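You operate a simulated robot arm through the tools that you are given. There is no shell and no other tool.

You are at the controls of a simulated robot arm. One attempt, no reset.

## Task
Patch the rose lead into input 7 and bring it up to about 5.
Fine: fader 7 goes down before the plug goes in; shut the patch lid again; other leads, channels and controls stay. Where these are worked on the way, their far stop is far enough and under half their travel is too little: patch lid.
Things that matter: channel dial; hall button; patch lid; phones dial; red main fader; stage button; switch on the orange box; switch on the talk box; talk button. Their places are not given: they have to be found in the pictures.

Only the result counts: the job must be done as asked and must still hold three seconds after the hand-in. Knocking over, shifting, dropping, spilling or breaking anything else fails it. Lids that push on must go on centred and level and be pressed home; caps that screw on are set level and turned clockwise until they are tight.

## Robot
A 7-joint arm with a two-finger parallel gripper, fixed in place. Base frame: the origin is at the foot of the arm, x ahead of it, y to its left, z up; the work surface is at about z = 880. Lengths are in mm, angles in degrees, forces in N, time in s.
Its first joint turns from -149.0 to 149.0 degrees. Payload 3.43 kg.
The TCP is the grasp point between the finger pads, 30 mm short of the fingertips. In the tool frame z runs along the fingers and y along their closing line. The gripper opens to 94 mm. The fingers are 28 mm wide and 10 mm thick; the gripper's body (50 by 96 mm) begins 55 mm behind the TCP.
Orientation is told as [roll, pitch, yaw] about the base's x, y, z axes, in that order, counted from this pose: with the fingers straight down and closing along the base's y, the tool's x points along the base's -x, its y along +y and its z along -z.

## Interface
- The arm moves only by the tool arm_command. Its argument "targets" is a list that holds one entry, the list of rows, each a list of 6 numbers: the shift along the tool's x, y, z in mm, then the turn, a rotation vector about the tool's x, y, z in degrees. In form: [[[dx, dy, dz, ax, ay, az], ...]]. A call has 1 to 20 rows; each row shifts and turns the commanded pose from where the row before left it, along the tool's axes as they then stand. "hand" is the gripper command, from -1 (shut) to 1 (fully open), values between in proportion, set as the call begins (left out, the last holds). A row lasts 0.2 s, in which the tool goes at most 50 mm and 8.6 degrees; a call with a longer step from one row to the next is refused whole, and so is a gripper value outside its range. Where a pose cannot be reached the arm comes as near as it can. A force on the tool above 60 N (or 10 N above the force at the start of the call, whichever is more), or a blocked arm, ends the call early, and 0.2 s more pass. The fingers move at their own pace (about 45 mm/s each) and stop on an object; they squeeze with about 36 N. The grip force told is the motor's: it shows also when the fingers shut on nothing. Time passes only in rows, and 0.2 s behind the last, so rows that do not move let the fingers close. It gives the time, the measured TCP pose, the force on the tool (base axes), the opening and the grip force at its end, in the units of the frame above (readings bear some noise), with the torque about the TCP (base axes, N m) and any sound that the robot's microphone picked up.
- Cameras (640 x 400 px; columns grow to the right, rows downward): "scene" is fixed at [221.8, 649.1, 1426]; the picture's right is [0.31, -0.95, 0.00], its down [-0.82, -0.27, -0.51] and it looks along [0.48, 0.16, -0.86] (base axes); focal length 242 px, centre (320, 200). "wrist" rides on the gripper at [76, 14, -102] in the tool frame; the picture's right is [-0.18, 0.98, 0.00], its down [-0.75, -0.14, -0.64] and it looks along [-0.63, -0.12, 0.77] (tool axes); focal length 243 px, centre (320, 200).
- camera(camera): a new picture of that camera. No time passes.
- locate(camera, pixels): there is no depth. For up to 12 entries [column, row, z] of the newest picture of that camera ("zoom" is the newest enlarged one), the place [x, y] in the base frame at which the ray of that pixel passes the height z, good to about 3 mm. No time passes.
- inspect(camera, box): a new picture of the part [left, top, right, bottom] of that camera's present view, enlarged. No time passes.
- sign_off(): hands the job in; it is judged then, once.

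Unless the task says otherwise, let go and move clear before handing in.

The tools are called after "Request:" as name(argument=value, ...) on one line, values as JSON. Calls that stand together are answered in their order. arm_command: Moves the arm, as the interface text tells. Its arguments: {"type":"object","properties":{"targets":{"type":"array"},"hand":{"type":"number"}},"required":["targets"]} The other tools are called the same way: camera (camera) takes a picture; locate (camera, pixels) gives the place at which the rays of pixels pass given heights; inspect (camera, box) takes an enlarged picture of a part of a camera's view; sign_off () hands the job in.

At the start:

```text
clock: 0.0
tcp_pos: [704.7, 385.6, 1095.6]
tcp_rot: [0.0, 0.0, 0.0]
force: [-0.2, 0.8, -0.7]
moment: [0.0, -0.02, 0.0]
opening: 94.1
gripper_force: 0.1
```

scene: 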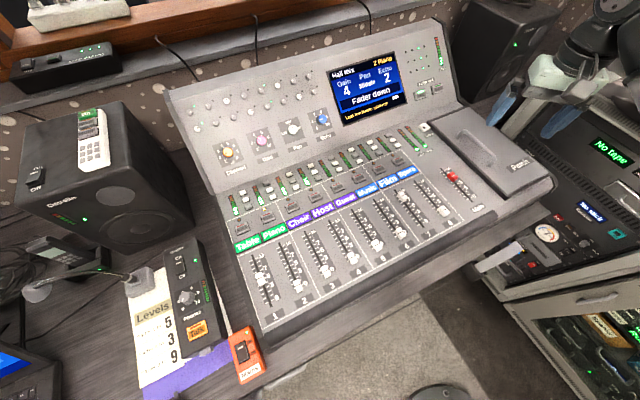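
wrist: 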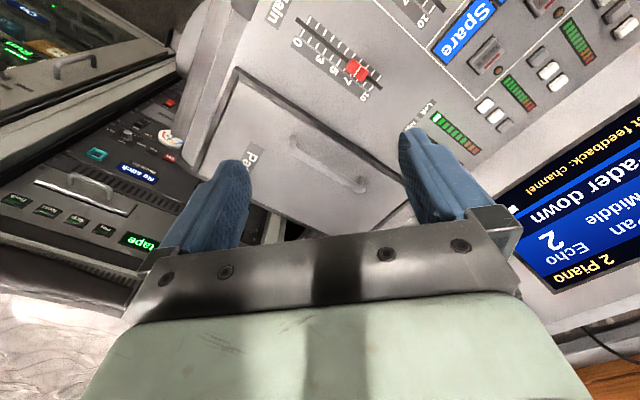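

The first pictures show a mixing desk with faders, a Patch lid at its right end (scene about 490,150), a red main fader (455,178), and a screen reading "Fader down". I'll look closer at each part first.

Request:
inspect(camera="scene", box=[220, 170, 420, 320])

Request:
inspect(camera="scene", box=[360, 80, 560, 230])

Request:
inspect(camera="scene", box=[320, 30, 460, 130])

Request:
inspect(camera="scene", box=[160, 40, 340, 170])

Request:
inspect(camera="scene", box=[100, 230, 300, 400])

```text
2.67 times, centred on (320, 245) of scene
```

zoom: 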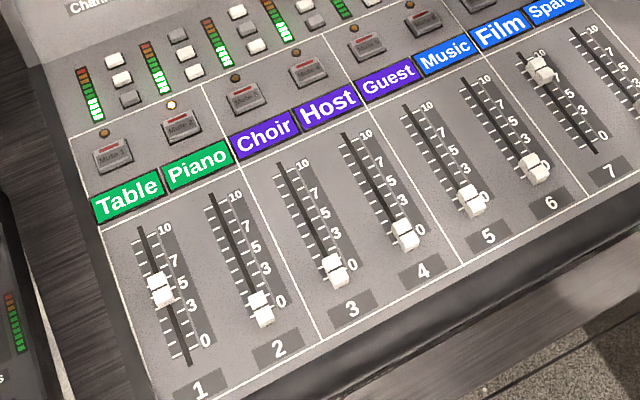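

```text
2.67 times, centred on (460, 155) of scene
```

zoom: 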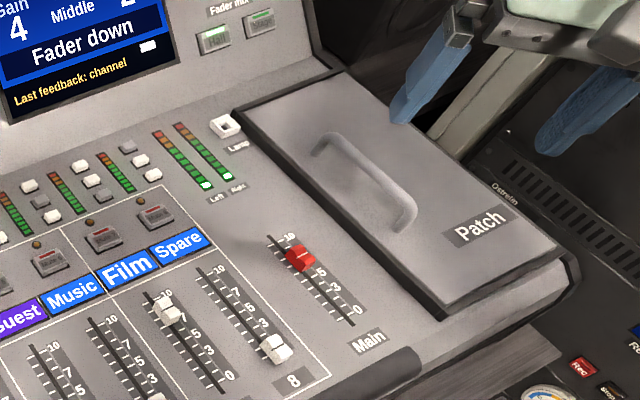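

```text
4.00 times, centred on (390, 80) of scene
```

zoom: 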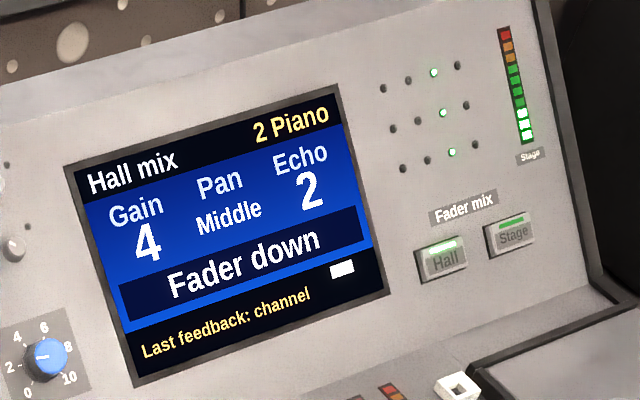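

```text
3.08 times, centred on (250, 105) of scene
```

zoom: 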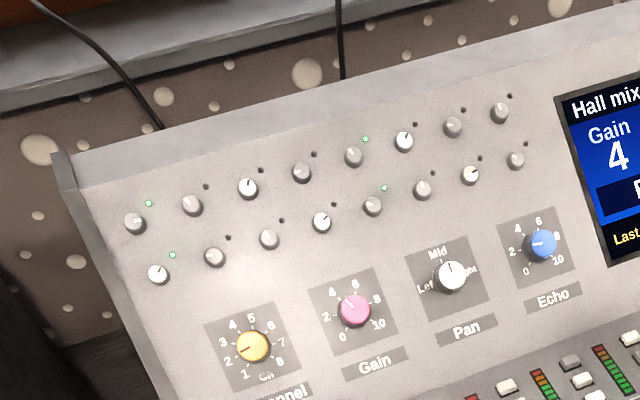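

```text
2.35 times, centred on (200, 315) of scene
```

zoom: 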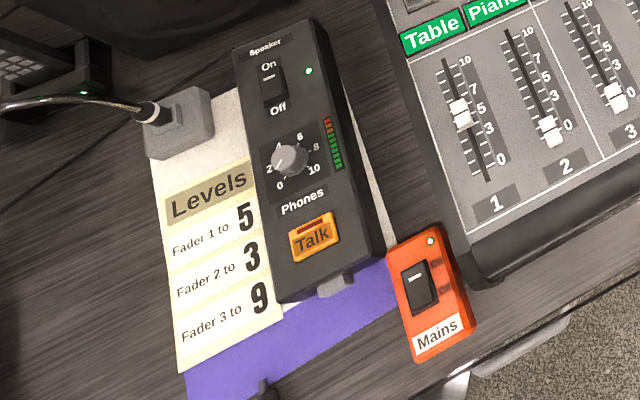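

The zooms show fader 7 (labelled Film) up near 9 at scene about (402,196), the others low, and the Patch lid with a handle at about (498,148). I'll triangulate the main fader and lid points from both cameras to get the panel heights.

Request:
camera(camera="wrist")

Request:
inspect(camera="wrist", box=[160, 0, 480, 200])

Request:
locate(camera="scene", pixels=[[453, 176, 900], [453, 176, 940], [453, 176, 980], [480, 135, 920], [480, 135, 960], [480, 135, 1000], [512, 161, 920], [512, 161, 960], [512, 161, 1000]])

Request:
locate(camera="wrist", pixels=[[355, 68, 900], [355, 68, 940], [355, 68, 980], [365, 187, 920], [365, 187, 960], [365, 187, 1000], [300, 137, 920], [300, 137, 960], [300, 137, 1000]])

```text
taken
```

wrist: 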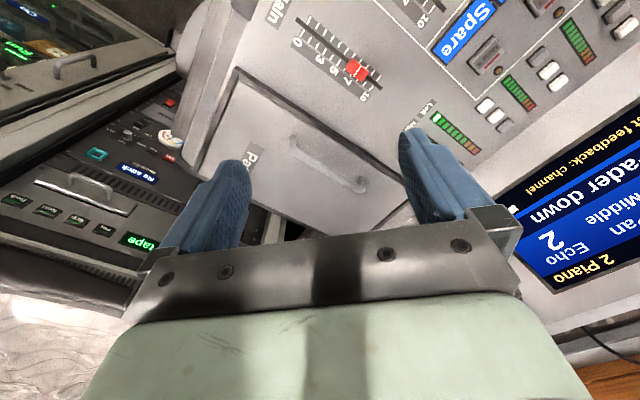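

```text
2.00 times, centred on (320, 100) of wrist
```

zoom: 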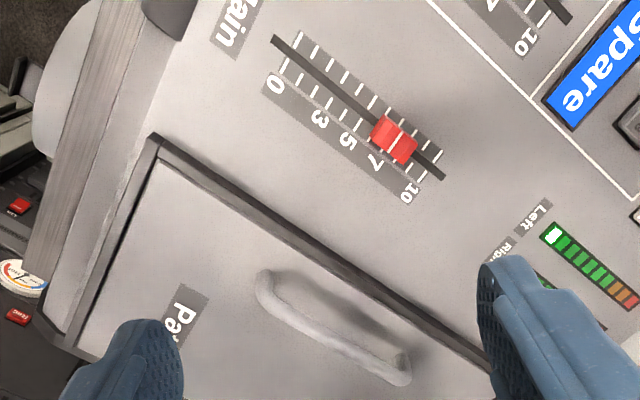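

```text
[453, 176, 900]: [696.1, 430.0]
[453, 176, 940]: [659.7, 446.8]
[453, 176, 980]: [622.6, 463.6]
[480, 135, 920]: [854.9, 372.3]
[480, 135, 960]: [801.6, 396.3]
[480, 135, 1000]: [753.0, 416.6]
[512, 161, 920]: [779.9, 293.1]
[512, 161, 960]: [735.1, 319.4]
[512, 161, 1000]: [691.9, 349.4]
```

```text
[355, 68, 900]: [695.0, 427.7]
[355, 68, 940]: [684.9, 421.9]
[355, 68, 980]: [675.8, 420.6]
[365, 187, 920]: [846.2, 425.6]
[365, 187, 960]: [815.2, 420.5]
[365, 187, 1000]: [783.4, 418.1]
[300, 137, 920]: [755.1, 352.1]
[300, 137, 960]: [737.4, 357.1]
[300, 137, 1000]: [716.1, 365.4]
```

The main fader knob agrees in both views at z ≈ 900, near (695,429). Next I'll zoom in on the lid and triangulate its corners and handle.

Request:
inspect(camera="scene", box=[420, 110, 580, 210])

```text
4.00 times, centred on (500, 160) of scene
```

zoom: 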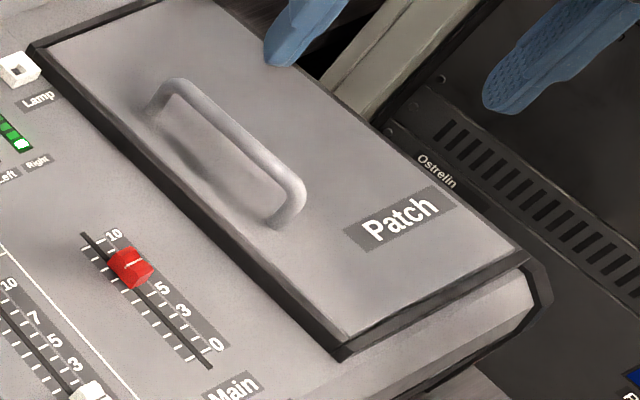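

The enlarged lid shows a handle (zoom from about (160,95) to (295,200)) parallel to its left edge, so it probably hinges along its right edge. I'll triangulate the corners and the handle feet.

Request:
locate(camera="zoom", pixels=[[340, 348, 880], [340, 348, 900], [340, 348, 920], [35, 45, 880], [35, 45, 900], [35, 45, 920], [278, 222, 900], [278, 222, 920], [152, 107, 900], [152, 107, 920], [525, 250, 900], [525, 250, 920]])

Request:
locate(camera="wrist", pixels=[[237, 68, 880], [237, 68, 900], [237, 68, 920], [292, 140, 900], [292, 140, 920], [362, 187, 900], [362, 187, 920], [183, 168, 900]])

```text
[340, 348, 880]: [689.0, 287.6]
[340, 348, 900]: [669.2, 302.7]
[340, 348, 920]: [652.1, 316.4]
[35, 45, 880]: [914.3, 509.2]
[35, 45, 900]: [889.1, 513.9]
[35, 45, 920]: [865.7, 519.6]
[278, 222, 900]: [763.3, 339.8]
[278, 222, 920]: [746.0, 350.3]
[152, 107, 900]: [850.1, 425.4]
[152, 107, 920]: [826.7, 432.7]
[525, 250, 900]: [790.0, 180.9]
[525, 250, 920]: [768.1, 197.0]
```

```text
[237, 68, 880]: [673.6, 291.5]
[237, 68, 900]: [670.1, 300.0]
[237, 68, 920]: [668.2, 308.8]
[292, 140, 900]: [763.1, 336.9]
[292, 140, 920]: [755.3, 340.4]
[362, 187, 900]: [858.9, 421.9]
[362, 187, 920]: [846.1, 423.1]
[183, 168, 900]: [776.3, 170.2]
```

The lid's front-left corner is at about (669,301,900), and the mixer is turned about 44° with the handle running from (763,338) to about (852,425). Now I'll zoom in on fader 7.

Request:
inspect(camera="scene", box=[370, 160, 466, 220])

```text
6.67 times, centred on (418, 190) of scene
```

zoom: 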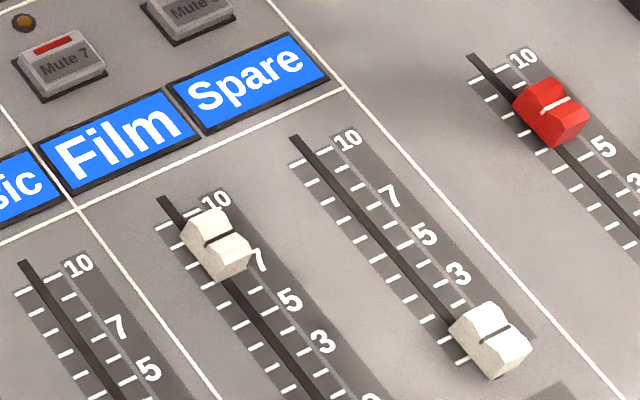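

Fader 7's knob sits at zoom (216,243), above the 7 mark. I'll triangulate the main fader slot ends for panel height and get fader 7's slot positions.

Request:
locate(camera="scene", pixels=[[440.8, 168.5, 880], [440.8, 168.5, 890], [440.8, 168.5, 900], [472.5, 202, 880], [472.5, 202, 890], [472.5, 202, 900]])

Request:
locate(camera="wrist", pixels=[[381.5, 89, 880], [381.5, 89, 890], [381.5, 89, 900], [296, 19, 880], [296, 19, 890], [296, 19, 900]])

Request:
locate(camera="zoom", pixels=[[216, 243, 895], [216, 243, 905], [162, 200, 885], [162, 200, 890], [488, 340, 900], [548, 112, 900], [295, 137, 885]])

Request:
inspect(camera="scene", box=[376, 185, 472, 245])

```text
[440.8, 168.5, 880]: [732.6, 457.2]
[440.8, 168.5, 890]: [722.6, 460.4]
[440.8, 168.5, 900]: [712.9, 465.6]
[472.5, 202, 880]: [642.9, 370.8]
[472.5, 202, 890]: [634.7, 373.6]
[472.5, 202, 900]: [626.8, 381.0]
```

```text
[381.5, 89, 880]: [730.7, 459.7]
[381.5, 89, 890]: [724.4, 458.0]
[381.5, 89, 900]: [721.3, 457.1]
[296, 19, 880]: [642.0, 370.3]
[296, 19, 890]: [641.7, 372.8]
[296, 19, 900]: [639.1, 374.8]
```

```text
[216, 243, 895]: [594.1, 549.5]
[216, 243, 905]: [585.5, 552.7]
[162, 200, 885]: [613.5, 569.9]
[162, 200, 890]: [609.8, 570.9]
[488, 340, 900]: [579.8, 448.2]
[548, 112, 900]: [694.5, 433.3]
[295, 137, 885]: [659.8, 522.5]
```

```text
6.67 times, centred on (424, 215) of scene
```

zoom: 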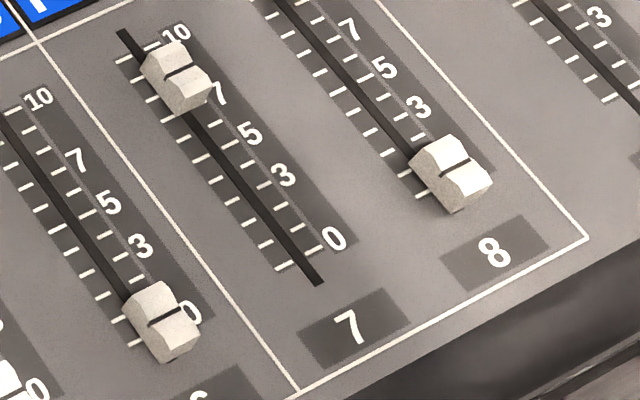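

The panel surface comes out at z ≈ 882, with knob tops near 900. Next I'll locate fader 7's scale ticks along its slot and look at the surroundings.

Request:
locate(camera="zoom", pixels=[[139, 53, 882], [218, 153, 882], [298, 259, 882], [122, 33, 882], [320, 283, 882], [176, 75, 899], [450, 165, 899], [162, 315, 899]])

Request:
inspect(camera="scene", box=[480, 180, 640, 280])

Request:
inspect(camera="scene", box=[480, 0, 640, 100])

Request:
inspect(camera="scene", box=[0, 240, 160, 340])

Request:
inspect(camera="scene", box=[480, 300, 640, 400])

```text
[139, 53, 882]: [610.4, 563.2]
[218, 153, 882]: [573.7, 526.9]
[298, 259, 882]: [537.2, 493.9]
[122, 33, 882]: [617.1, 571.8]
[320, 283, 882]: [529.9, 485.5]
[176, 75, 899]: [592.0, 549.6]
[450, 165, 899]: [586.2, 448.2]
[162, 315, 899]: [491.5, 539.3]
```

```text
4.00 times, centred on (560, 230) of scene
```

zoom: 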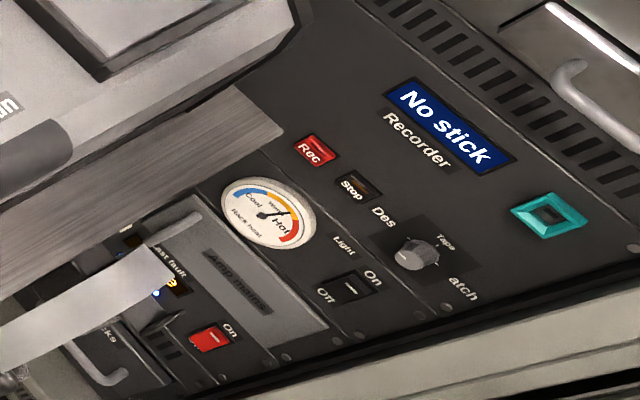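

```text
4.00 times, centred on (560, 50) of scene
```

zoom: 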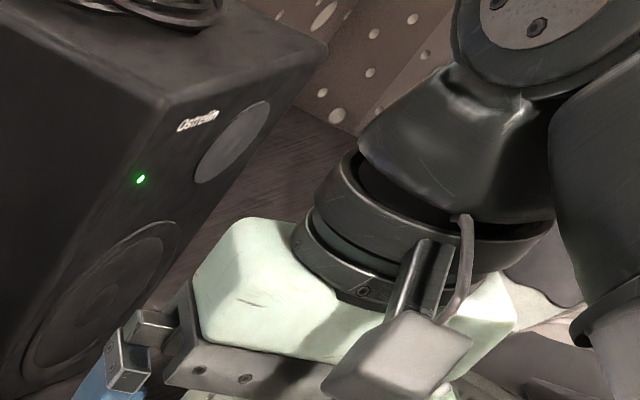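

```text
4.00 times, centred on (80, 290) of scene
```

zoom: 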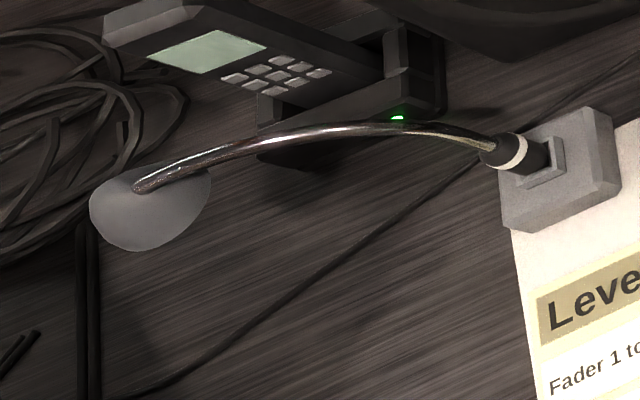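

```text
4.00 times, centred on (560, 350) of scene
```

zoom: 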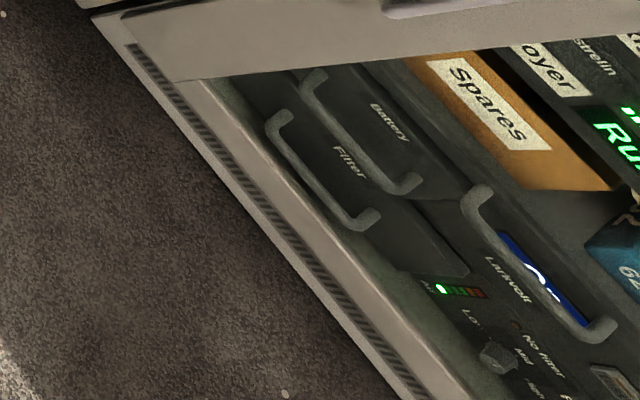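

Fader 7 runs from 0 at about (537,494) to 10 at (610,563), which is 100 mm, and its knob is at about (592,550). I'll move above it, yaw 44° to line up with the mixer, and half-open the hand.

Request:
arm_command(targets=[[[22.54, 32.8, 15, 0, 0, 0], [22.54, 32.8, 15, 0, 0, 0], [22.54, 32.8, 15, 0, 0, 0], [22.54, 32.8, 15, 0, 0, 0], [22.54, 32.8, 15, 0, 0, 0], [0, 0, 0, 0, 0, -7.333], [0, 0, 0, 0, 0, -7.333], [0, 0, 0, 0, 0, -7.333], [0, 0, 0, 0, 0, -7.333], [0, 0, 0, 0, 0, -7.333], [0, 0, 0, 0, 0, -7.333]]], hand=0.1)

Request:
camera(camera="wrist")

Request:
camera(camera="scene")

```text
clock: 2.4
tcp_pos: [591.4, 549.7, 1020.7]
tcp_rot: [0.0, 0.1, 44.3]
force: [-0.1, -0.3, 0.2]
moment: [0.04, 0.0, -0.02]
opening: 51.8
gripper_force: 0.0
```

```text
taken
```

wrist: 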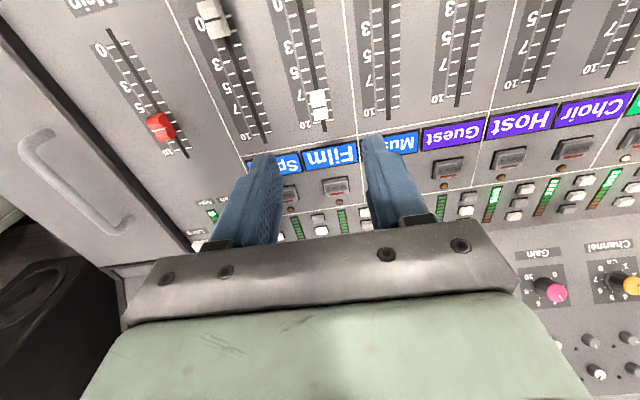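

```text
taken
```

scene: 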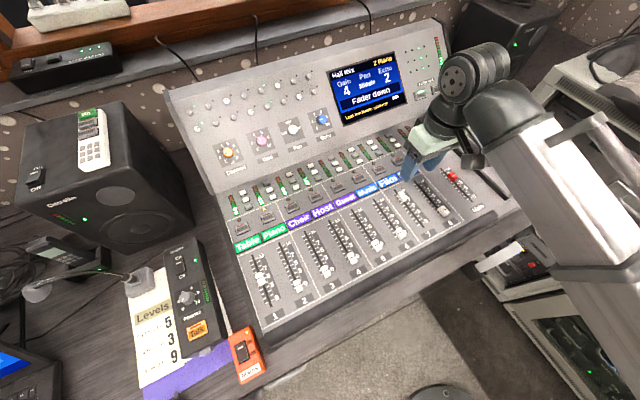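

The hand is above fader 7 at yaw 44.3°, and its white knob shows in the wrist picture at about (318,103). I'll zoom in and locate it precisely.

Request:
inspect(camera="wrist", box=[240, 0, 400, 150])

```text
2.67 times, centred on (320, 75) of wrist
```

zoom: 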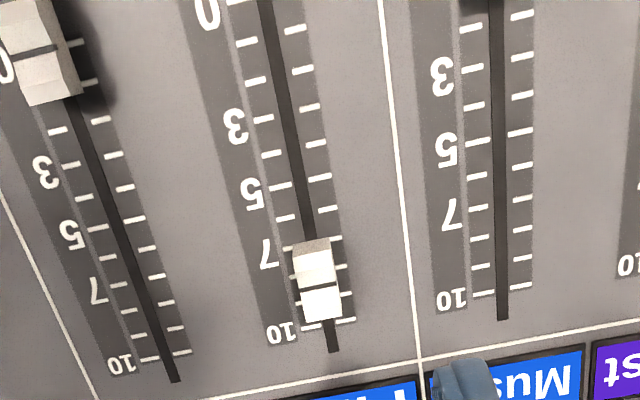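

The knob's index line is at zoom (321,286). I'll locate it and the tick crossings of slot 7.

Request:
locate(camera="zoom", pixels=[[321, 286, 895], [321, 286, 900], [313, 245, 899], [322, 312, 890], [323, 324, 882], [296, 186, 882], [262, 3, 882], [334, 350, 882]])

```text
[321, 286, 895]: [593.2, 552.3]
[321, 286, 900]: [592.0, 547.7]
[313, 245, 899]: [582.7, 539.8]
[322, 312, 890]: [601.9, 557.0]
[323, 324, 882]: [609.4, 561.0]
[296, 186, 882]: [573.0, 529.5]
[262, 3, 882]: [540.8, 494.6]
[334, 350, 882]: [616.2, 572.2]
```

The knob centre at about (592.5,550) is right under the TCP at (591.4,549.7). I'll go down to TCP z≈918 with the fingers straddling the knob.

Request:
arm_command(targets=[[[0, 0, 30, 0, 0, 0], [0, 0, 30, 0, 0, 0], [0, 0, 25, 0, 0, 0], [0, 0, 12, 0, 0, 0], [0, 0, 5, 0, 0, 0], [0, 0, 0, 0, 0, 0]]])

Request:
camera(camera="wrist")

Request:
inspect(camera="scene", box=[340, 130, 500, 230])

```text
clock: 3.8
tcp_pos: [592.6, 550.4, 919.0]
tcp_rot: [-0.1, 0.0, 44.0]
force: [-0.5, 0.0, -0.7]
moment: [0.04, -0.01, -0.02]
opening: 51.9
gripper_force: 0.1
```

```text
taken
```

wrist: 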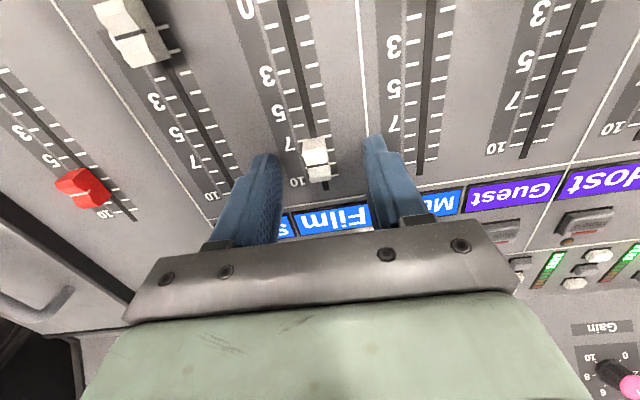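

```text
4.00 times, centred on (420, 180) of scene
```

zoom: 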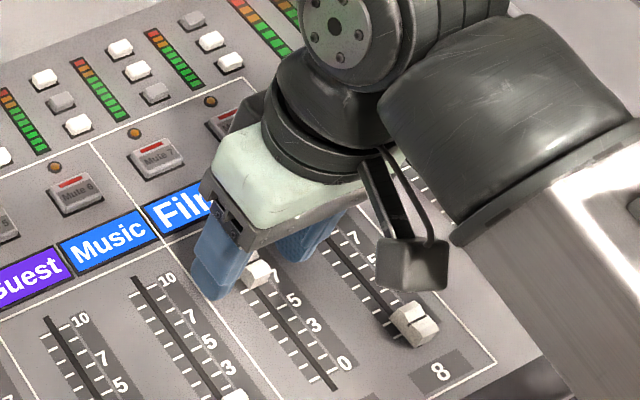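

The knob sits between the fingertips with no contact force. I'll close on it.

Request:
arm_command(targets=[[[0, 0, 0, 0, 0, 0], [0, 0, 0, 0, 0, 0], [0, 0, 0, 0, 0, 0], [0, 0, 0, 0, 0, 0]]], hand=-1)

Request:
inspect(camera="wrist", box=[200, 0, 440, 240])

```text
clock: 4.8
tcp_pos: [593.5, 549.9, 919.3]
tcp_rot: [-0.2, 0.0, 44.0]
force: [10.3, -10.2, -0.1]
moment: [-0.25, -0.25, 0.76]
opening: 12.4
gripper_force: 44.1
```

```text
1.67 times, centred on (320, 120) of wrist
```

zoom: 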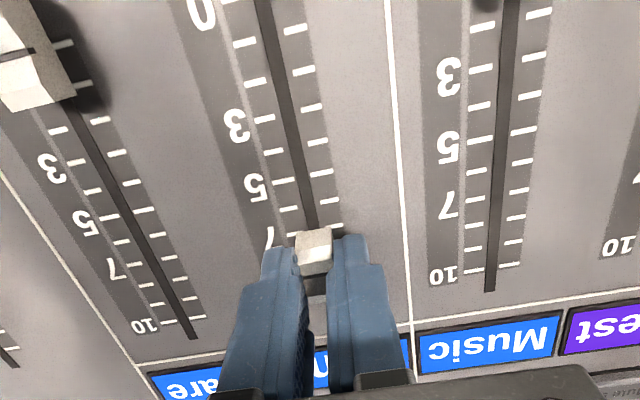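

The knob is gripped (12.4 mm wide), with a small side load showing it lies about 1 mm to the right of centre. I'll correct that and slide the fader down about 70 mm first.

Request:
arm_command(targets=[[[0, -1.0, 0, 0, 0, 0], [10, 0, 0, 0, 0, 0], [10, 0, 0, 0, 0, 0], [10, 0, 0, 0, 0, 0], [10, 0, 0, 0, 0, 0], [10, 0, 0, 0, 0, 0], [10, 0, 0, 0, 0, 0], [10, 0, 0, 0, 0, 0], [0, 0, 0, 0, 0, 0]]])

Request:
inspect(camera="wrist", box=[200, 0, 440, 240])

Request:
inspect(camera="scene", box=[340, 150, 500, 250])

```text
clock: 6.8
tcp_pos: [541.1, 498.7, 918.0]
tcp_rot: [-0.3, 0.1, 43.8]
force: [16.6, -18.2, -33.5]
moment: [-0.17, -0.56, 0.84]
opening: 12.5
gripper_force: 44.5
```

```text
1.67 times, centred on (320, 120) of wrist
```

zoom: 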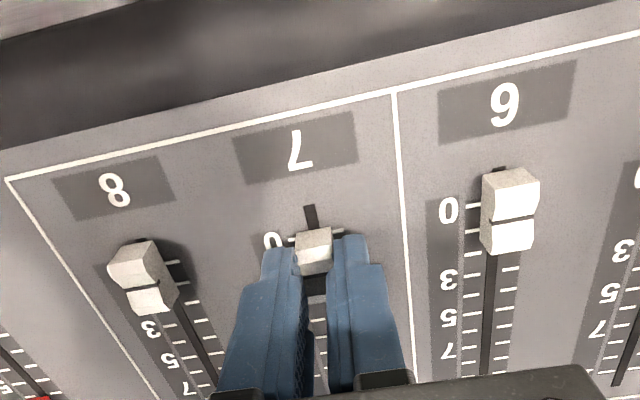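

```text
4.00 times, centred on (420, 200) of scene
```

zoom: 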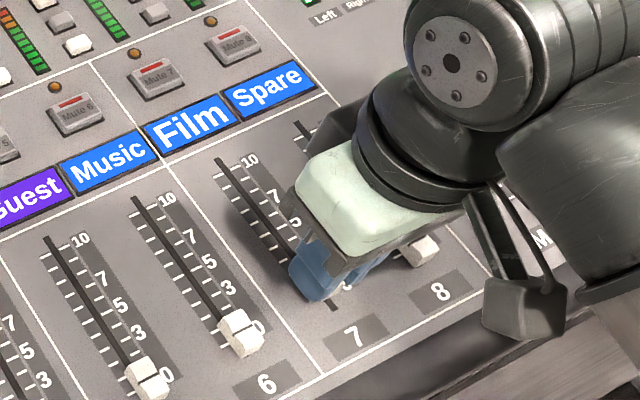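

The fader is near 0, but the readings show -33 N in z and about 25 N sideways, so the panel slopes down toward the front and the slot drifts slightly right. I'll ease down and sideways, then push the last bit to the stop.

Request:
arm_command(targets=[[[0, -0.7, 1.5, 0, 0, 0], [0, -0.7, 1.5, 0, 0, 0], [3, 0, 0.2, 0, 0, 0], [3, 0, 0.2, 0, 0, 0], [0, 0, 0, 0, 0, 0]]])

Request:
inspect(camera="wrist", box=[240, 80, 400, 180])

```text
clock: 8.0
tcp_pos: [537.6, 494.3, 919.3]
tcp_rot: [0.0, -0.3, 44.1]
force: [14.3, -12.7, 43.5]
moment: [-0.27, -0.43, 0.74]
opening: 12.7
gripper_force: 44.9
```

```text
4.00 times, centred on (320, 130) of wrist
```

zoom: 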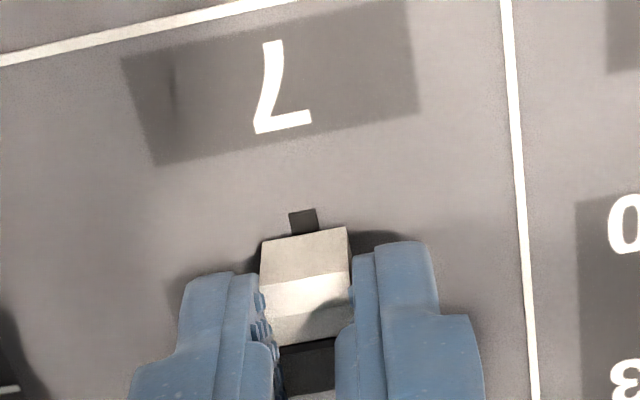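

The fader is now at about the 0 mark (TCP 537.6,494.3), but there is 43 N upward load. I'll lift 1.5 mm and press a little further to find the end stop.

Request:
arm_command(targets=[[[0, 0, -1.5, 0, 0, 0], [2, 0, 0, 0, 0, 0], [2, 0, 0, 0, 0, 0], [0, 0, 0, 0, 0, 0]]])

Request:
inspect(camera="wrist", box=[240, 80, 400, 180])

```text
clock: 9.0
tcp_pos: [535.8, 492.5, 917.7]
tcp_rot: [-0.2, -0.2, 44.0]
force: [21.1, -6.6, 18.5]
moment: [-0.37, -0.32, 0.9]
opening: 12.6
gripper_force: 44.8
```

```text
4.00 times, centred on (320, 130) of wrist
```

zoom: 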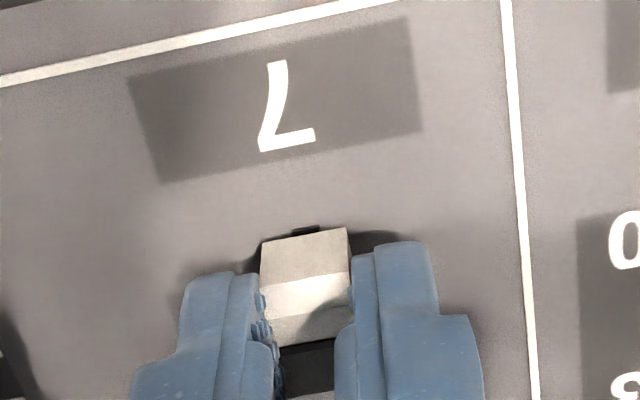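

Only a sliver of slot remains beyond the knob, as on fader 6, and a load along the slot is building. I'll nudge once more to confirm the stop, then release.

Request:
arm_command(targets=[[[2, 0, 0, 0, 0, 0], [1, 0, 0, 0, 0, 0], [0, 0, 0, 0, 0, 0]]])

Request:
inspect(camera="wrist", box=[240, 80, 400, 180])

```text
clock: 9.8
tcp_pos: [534.0, 491.7, 918.9]
tcp_rot: [-0.1, -0.4, 44.0]
force: [32.9, 10.1, 9.2]
moment: [-0.34, -0.25, 0.85]
opening: 12.5
gripper_force: 45.4
```

```text
4.00 times, centred on (320, 130) of wrist
```

zoom: 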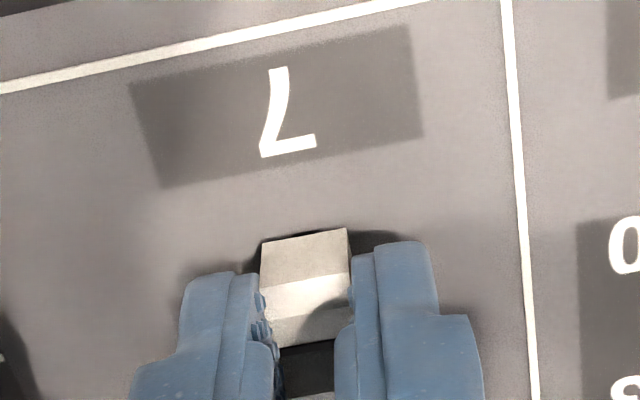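

Force along the slot has risen to about 30 N, so fader 7 is at its bottom stop. I'll relax the push, open the hand and lift clear.

Request:
arm_command(targets=[[[-1.5, 0, 0, 0, 0, 0], [0, 0, 0, 0, 0, 0]]])

Request:
arm_command(targets=[[[0, 0, 0, 0, 0, 0], [0, 0, 0, 0, 0, 0], [0, 0, 0, 0, 0, 0], [0, 0, -20, 0, 0, 0], [0, 0, -35, 0, 0, 0], [0, 0, -40, 0, 0, 0], [0, 0, -40, 0, 0, 0]]], hand=0.1)

Request:
camera(camera="wrist")

Request:
camera(camera="scene")

```text
clock: 10.4
tcp_pos: [535.8, 492.0, 916.9]
tcp_rot: [0.1, -0.2, 44.0]
force: [25.2, 3.9, 6.8]
moment: [0.55, -1.03, 0.81]
opening: 12.4
gripper_force: 45.2
```

```text
clock: 12.0
tcp_pos: [534.4, 491.5, 1053.4]
tcp_rot: [0.0, 0.0, 44.0]
force: [0.0, 0.5, 0.5]
moment: [0.02, 0.02, -0.01]
opening: 51.7
gripper_force: 0.1
```

```text
taken
```

wrist: 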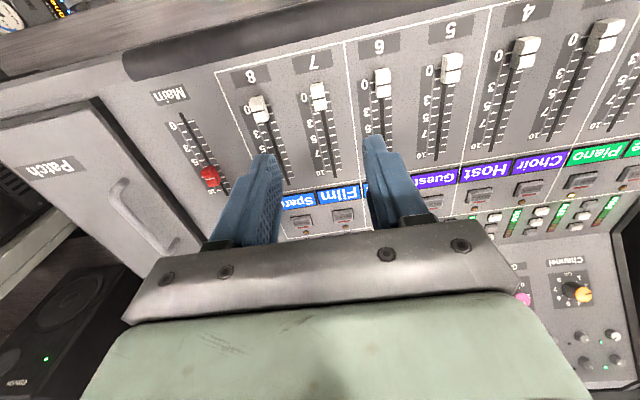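

```text
taken
```

scene: 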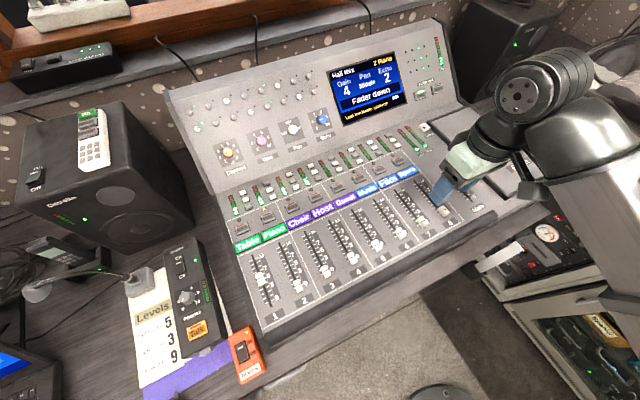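

In the wrist view knob 7 is now down at (318,95). I'll verify it with a zoom before turning to the lid.

Request:
inspect(camera="wrist", box=[220, 40, 480, 200])

Request:
inspect(camera="wrist", box=[0, 70, 256, 280])

```text
2.46 times, centred on (350, 120) of wrist
```

zoom: 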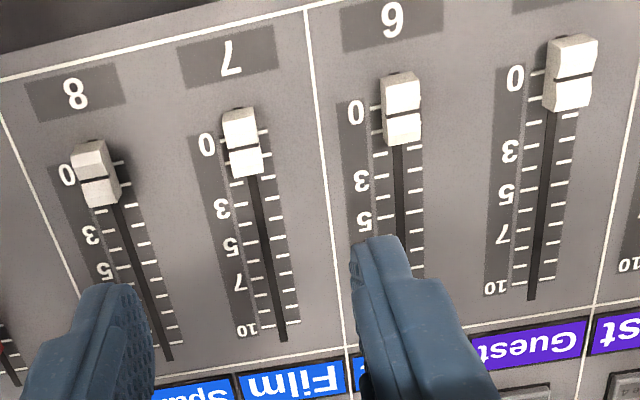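

```text
1.90 times, centred on (128, 175) of wrist
```

zoom: 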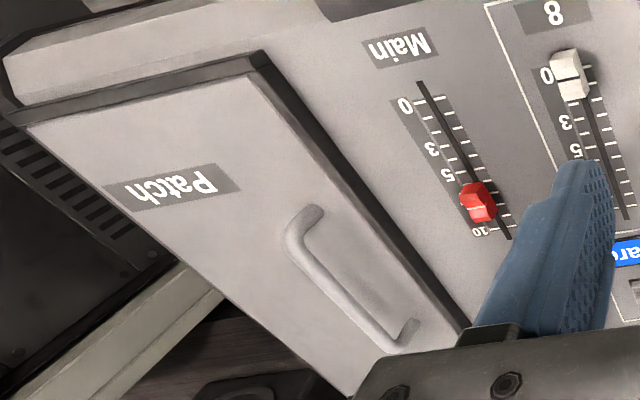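

Fader 7 reads 0 beside its neighbours. For the lid I'll triangulate the handle bar's top corners from both cameras.

Request:
locate(camera="zoom", pixels=[[298, 232, 910], [298, 232, 925], [298, 232, 940], [390, 345, 910], [390, 345, 925], [390, 345, 940], [260, 55, 895], [28, 128, 900]])

Request:
locate(camera="scene", pixels=[[494.5, 157.5, 910], [494.5, 157.5, 925], [494.5, 157.5, 940], [463, 131.3, 910], [463, 131.3, 925], [463, 131.3, 940]])

```text
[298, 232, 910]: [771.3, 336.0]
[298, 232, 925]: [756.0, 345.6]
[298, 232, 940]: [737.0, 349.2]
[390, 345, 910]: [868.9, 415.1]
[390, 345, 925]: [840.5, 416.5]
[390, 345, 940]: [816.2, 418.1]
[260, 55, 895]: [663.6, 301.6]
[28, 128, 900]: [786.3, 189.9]
```

```text
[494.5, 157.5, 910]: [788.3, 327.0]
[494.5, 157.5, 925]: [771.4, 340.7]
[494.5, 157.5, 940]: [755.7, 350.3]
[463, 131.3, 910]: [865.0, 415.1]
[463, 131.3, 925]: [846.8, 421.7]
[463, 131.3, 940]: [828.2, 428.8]
```

The handle bar runs roughly from (765,340) to (850,418) at z about 925. I'll move above its middle at height 1053 for a closer look.

Request:
arm_command(targets=[[[-17.03, -38.6, 0, 0, 0, 0], [-17.03, -38.6, 0, 0, 0, 0], [-17.03, -38.6, 0, 0, 0, 0], [-17.03, -38.6, 0, 0, 0, 0], [-17.03, -38.6, 0, 0, 0, 0], [-17.03, -38.6, 0, 0, 0, 0], [-17.03, -38.6, 0, 0, 0, 0], [0, 0, 0, 0, 0, 0]]])

Request:
camera(camera="wrist")

Request:
camera(camera="scene")

```text
clock: 13.8
tcp_pos: [806.8, 381.2, 1052.8]
tcp_rot: [0.0, 0.0, 44.0]
force: [0.2, -0.2, 0.1]
moment: [0.0, -0.01, -0.01]
opening: 51.6
gripper_force: 0.0
```

```text
taken
```

wrist: 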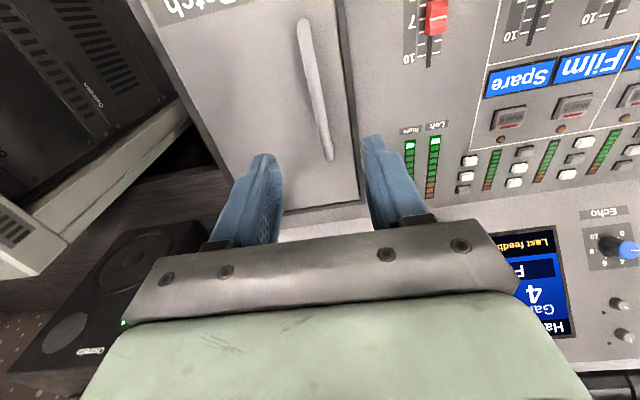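

```text
taken
```

scene: 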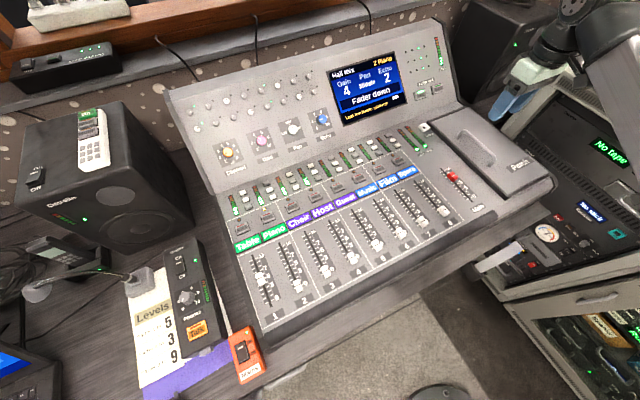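

The wrist view shows the bar from (305,22) to (328,158). I'll locate points along it at likely heights and compare with a fresh scene zoom.

Request:
inspect(camera="scene", box=[430, 100, 558, 180])

Request:
locate(camera="wrist", pixels=[[304, 20, 915], [304, 20, 925], [304, 20, 935], [328, 158, 905], [328, 158, 915], [328, 158, 925], [328, 158, 935], [317, 90, 920], [317, 90, 930]])

```text
5.00 times, centred on (494, 140) of scene
```

zoom: 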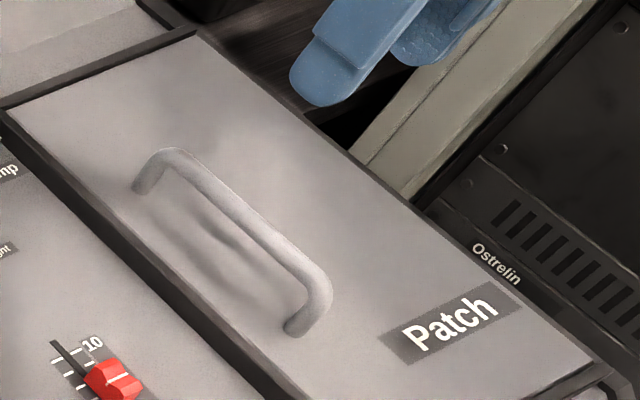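

```text
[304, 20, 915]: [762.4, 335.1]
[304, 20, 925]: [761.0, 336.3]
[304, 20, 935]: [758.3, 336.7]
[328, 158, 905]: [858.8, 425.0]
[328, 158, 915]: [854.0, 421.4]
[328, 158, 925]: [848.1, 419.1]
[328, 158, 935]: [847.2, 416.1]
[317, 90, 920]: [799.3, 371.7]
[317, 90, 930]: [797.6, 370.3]
```

I'll locate the same bar corners and feet in this scene zoom.

Request:
locate(camera="zoom", pixels=[[318, 280, 915], [318, 280, 925], [318, 280, 935], [165, 158, 915], [165, 158, 925], [165, 158, 935], [296, 330, 895], [296, 330, 905], [141, 186, 895], [141, 186, 905], [245, 215, 925], [245, 215, 915]])

```text
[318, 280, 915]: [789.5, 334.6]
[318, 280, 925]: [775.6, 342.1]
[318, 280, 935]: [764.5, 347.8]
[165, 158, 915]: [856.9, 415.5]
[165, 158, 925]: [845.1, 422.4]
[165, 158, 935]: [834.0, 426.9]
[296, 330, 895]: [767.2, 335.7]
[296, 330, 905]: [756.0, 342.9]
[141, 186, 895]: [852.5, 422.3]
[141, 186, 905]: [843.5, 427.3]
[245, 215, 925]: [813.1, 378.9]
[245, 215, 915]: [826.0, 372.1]
```

The bar's axis lies at about r = 287.5 in mixer coordinates, at z ≈ 924, directly under the hand. I'll shift 28 mm toward its near end for easier reach, lower around the bar, and close on it.

Request:
arm_command(targets=[[[28, -0.9, 20, 0, 0, 0], [0, 0, 35, 0, 0, 0], [0, 0, 35, 0, 0, 0], [0, 0, 18, 0, 0, 0], [0, 0, 9, 0, 0, 0], [0, 0, 0, 0, 0, 0]]])

Request:
camera(camera="wrist")

Request:
inspect(camera="scene", box=[430, 80, 590, 180])

```text
clock: 15.2
tcp_pos: [788.1, 360.7, 934.5]
tcp_rot: [0.0, 0.1, 44.0]
force: [-0.9, -0.8, 0.0]
moment: [0.01, 0.01, 0.01]
opening: 51.9
gripper_force: 0.1
```

```text
taken
```

wrist: 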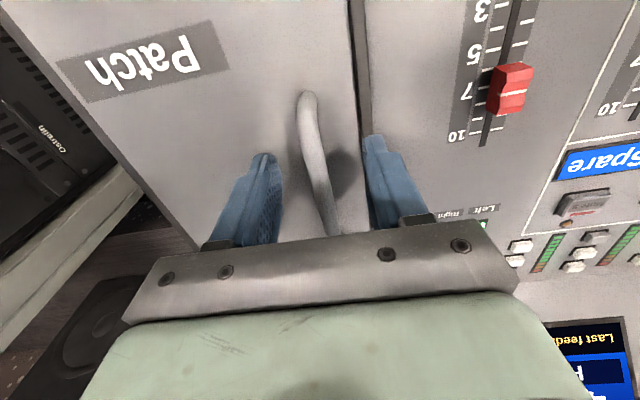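

```text
4.00 times, centred on (510, 130) of scene
```

zoom: 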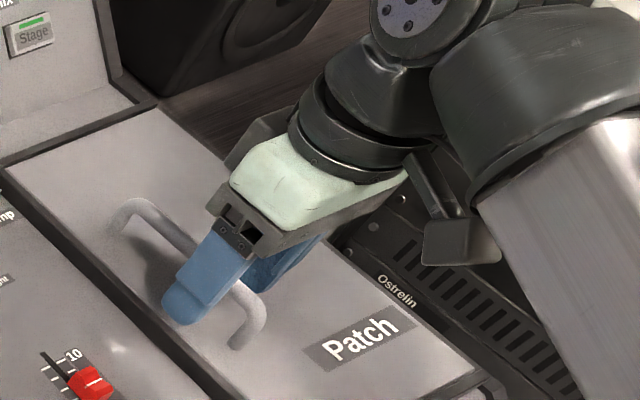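

The bar runs between the fingers without contact. I'll close on it.

Request:
arm_command(targets=[[[0, 0, 0, 0, 0, 0], [0, 0, 0, 0, 0, 0], [0, 0, 0, 0, 0, 0], [0, 0, 0, 0, 0, 0]]], hand=-1)

Request:
inspect(camera="scene", box=[430, 80, 590, 180])

```text
clock: 16.2
tcp_pos: [789.8, 360.6, 935.5]
tcp_rot: [0.0, 0.1, 44.1]
force: [3.4, -4.5, 0.7]
moment: [-0.07, -0.05, 1.18]
opening: 11.1
gripper_force: 42.6
```

```text
4.00 times, centred on (510, 130) of scene
```

zoom: 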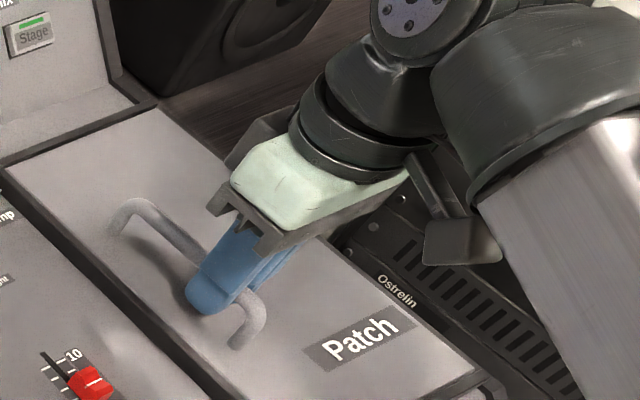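

The bar is gripped at 11 mm. I'll try a small 5° lift assuming a hinge along the right edge, and watch the force and the picture.

Request:
arm_command(targets=[[[0, -0.8, -2.6, 0, 0, 0], [0, -0.8, -2.6, 0, 0, 0], [0, -0.9, -2.6, 0, 0, 0], [0, -0.9, -2.7, 0, 0, 0], [0, 0, 0, 0, 0, 0]]])

Request:
inspect(camera="scene", box=[430, 80, 590, 180])

Request:
camera(camera="wrist")

```text
clock: 17.4
tcp_pos: [790.6, 358.0, 944.4]
tcp_rot: [0.0, 0.0, 44.0]
force: [-3.4, -2.5, -47.1]
moment: [-0.11, 0.07, 1.25]
opening: 10.9
gripper_force: 45.2
```

```text
4.00 times, centred on (510, 130) of scene
```

zoom: 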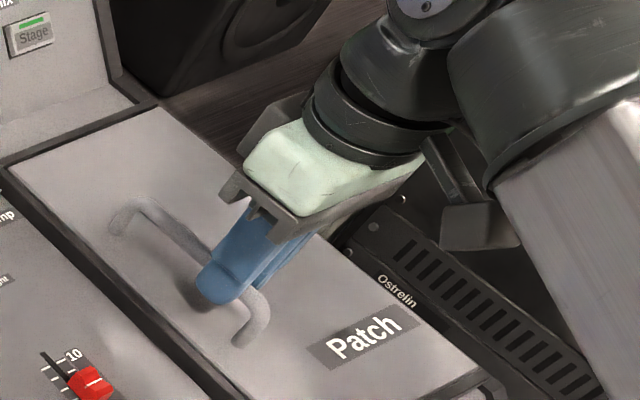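

```text
taken
```

wrist: 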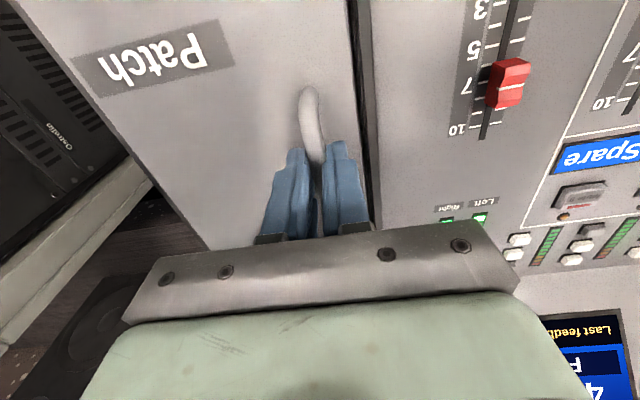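

Pulling up with 47 N moved the hand 9 mm but the lid stayed flat in the picture (its corner is still at zoom (240,398)), so the fingers slid up the bar. It may slide rather than hinge, so I'll relax and study the lid edges.

Request:
arm_command(targets=[[[0, 0.9, 3, 0, 0, 0], [0, 0.9, 3, 0, 0, 0], [0, 0.8, 3.5, 0, 0, 0], [0, 0, 0, 0, 0, 0]]])

Request:
inspect(camera="scene", box=[480, 110, 576, 170])

Request:
inspect(camera="scene", box=[460, 150, 556, 210])

Request:
inspect(camera="scene", box=[410, 70, 506, 130])

Request:
inspect(camera="wrist", box=[160, 60, 440, 240])

```text
clock: 18.4
tcp_pos: [789.0, 360.8, 938.1]
tcp_rot: [-0.1, -0.3, 44.0]
force: [2.5, 3.7, 47.2]
moment: [0.07, -0.09, 1.27]
opening: 11.3
gripper_force: 44.9
```

```text
6.67 times, centred on (528, 140) of scene
```

zoom: 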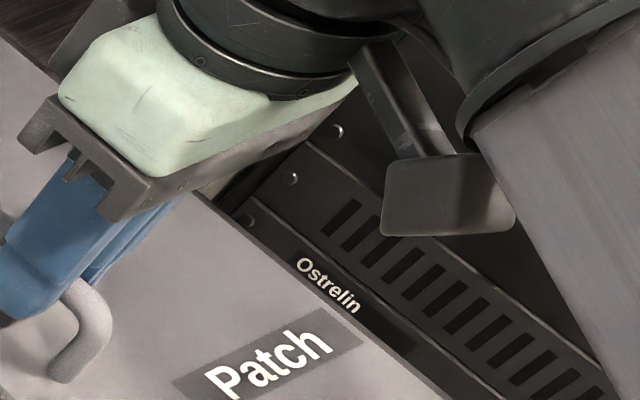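

```text
6.67 times, centred on (508, 180) of scene
```

zoom: 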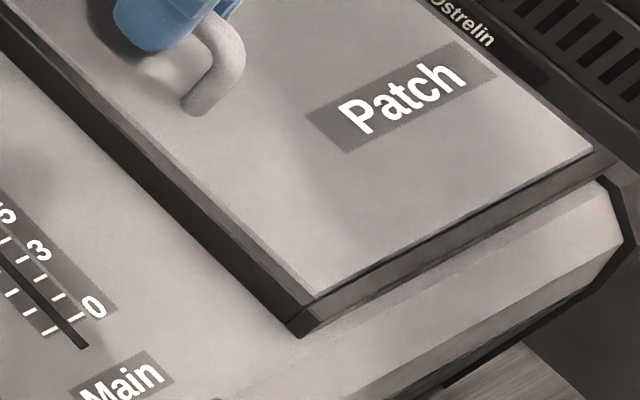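

```text
6.67 times, centred on (458, 100) of scene
```

zoom: 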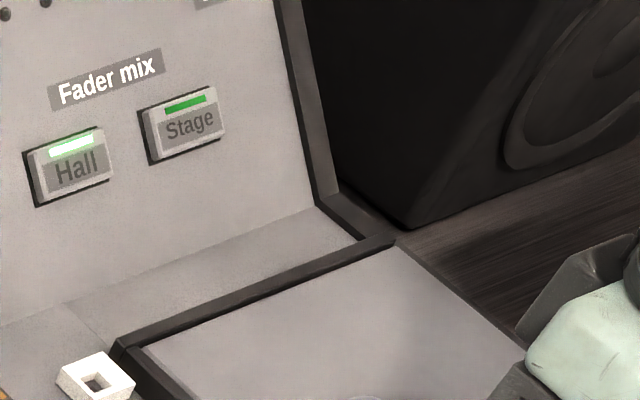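

```text
2.22 times, centred on (300, 150) of wrist
```

zoom: 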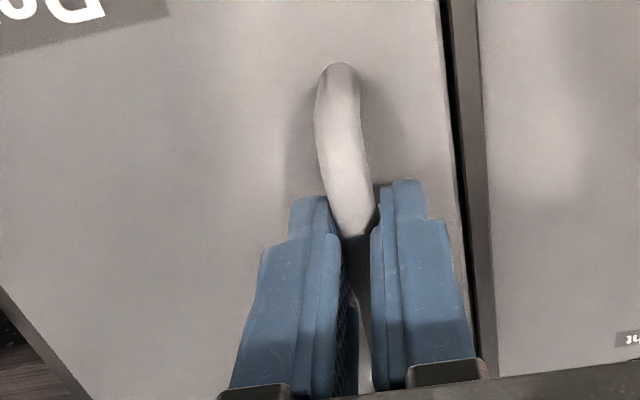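

The left, front and back edges have a dark frame but the right edge does not, which suggests the plate slides out to the right. I'll take off the downward load and test with a gentle push toward +r.

Request:
arm_command(targets=[[[0, 0, -1.8, 0, 0, 0], [0, -2, 0, 0, 0, 0], [0, -2, 0, 0, 0, 0], [0, -2, 0, 0, 0, 0], [0, 0, 0, 0, 0, 0]]])

Request:
inspect(camera="scene", box=[430, 80, 590, 180])

Request:
inspect(camera="wrist", box=[160, 60, 440, 240])

```text
clock: 19.6
tcp_pos: [793.4, 354.5, 938.3]
tcp_rot: [-0.1, -0.2, 44.0]
force: [14.4, 14.5, 21.8]
moment: [0.27, -0.23, 1.25]
opening: 10.8
gripper_force: 43.9
```

```text
4.00 times, centred on (510, 130) of scene
```

zoom: 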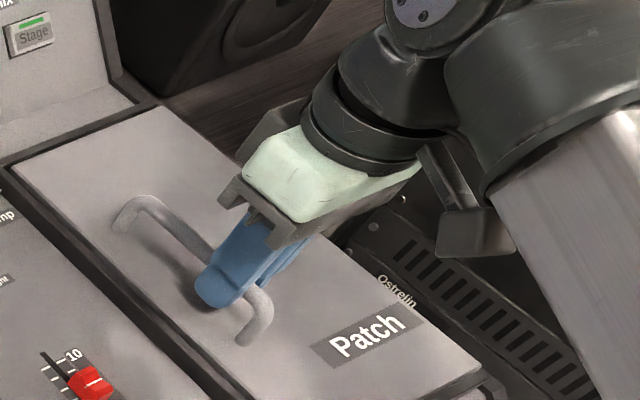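

```text
2.22 times, centred on (300, 150) of wrist
```

zoom: 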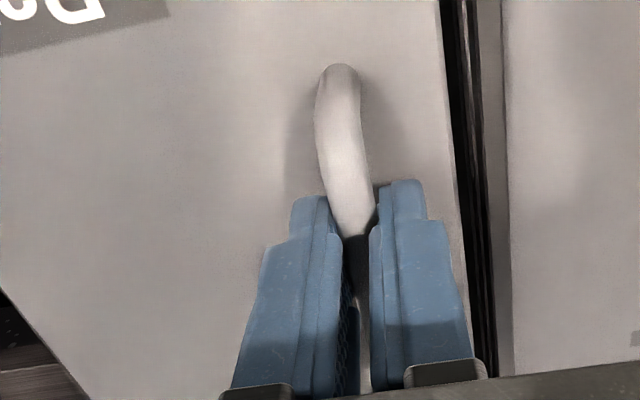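

The lid slid right with the hand: a dark gap about 8 mm wide opened along its left edge. I'll keep sliding it in the same direction.

Request:
arm_command(targets=[[[-0.7, -8, -0.8, 0, 0, 0], [0, -10, 0, 0, 0, 0], [0, -10, 0, 0, 0, 0], [0, -10, 0, 0, 0, 0], [0, -10, 0, 0, 0, 0], [0, -10, 0, 0, 0, 0], [0, -10, 0, 0, 0, 0], [0, -10, 0, 0, 0, 0], [0, -10, 0, 0, 0, 0], [0, 0, 0, 0, 0, 0]]])

Request:
camera(camera="scene")

Request:
camera(camera="wrist")

```text
clock: 21.8
tcp_pos: [856.7, 293.8, 937.9]
tcp_rot: [-0.2, 0.0, 44.0]
force: [17.2, 17.4, -3.5]
moment: [-0.05, 0.01, 1.24]
opening: 10.6
gripper_force: 44.1
```

```text
taken
```

scene: 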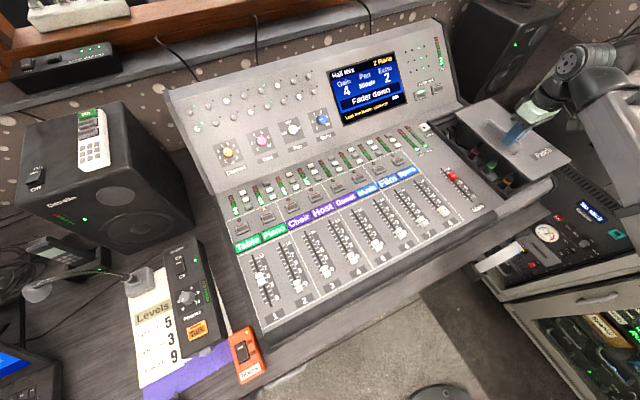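

```text
taken
```

wrist: 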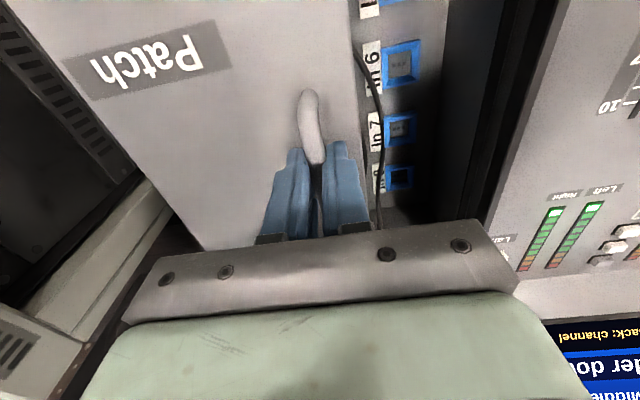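

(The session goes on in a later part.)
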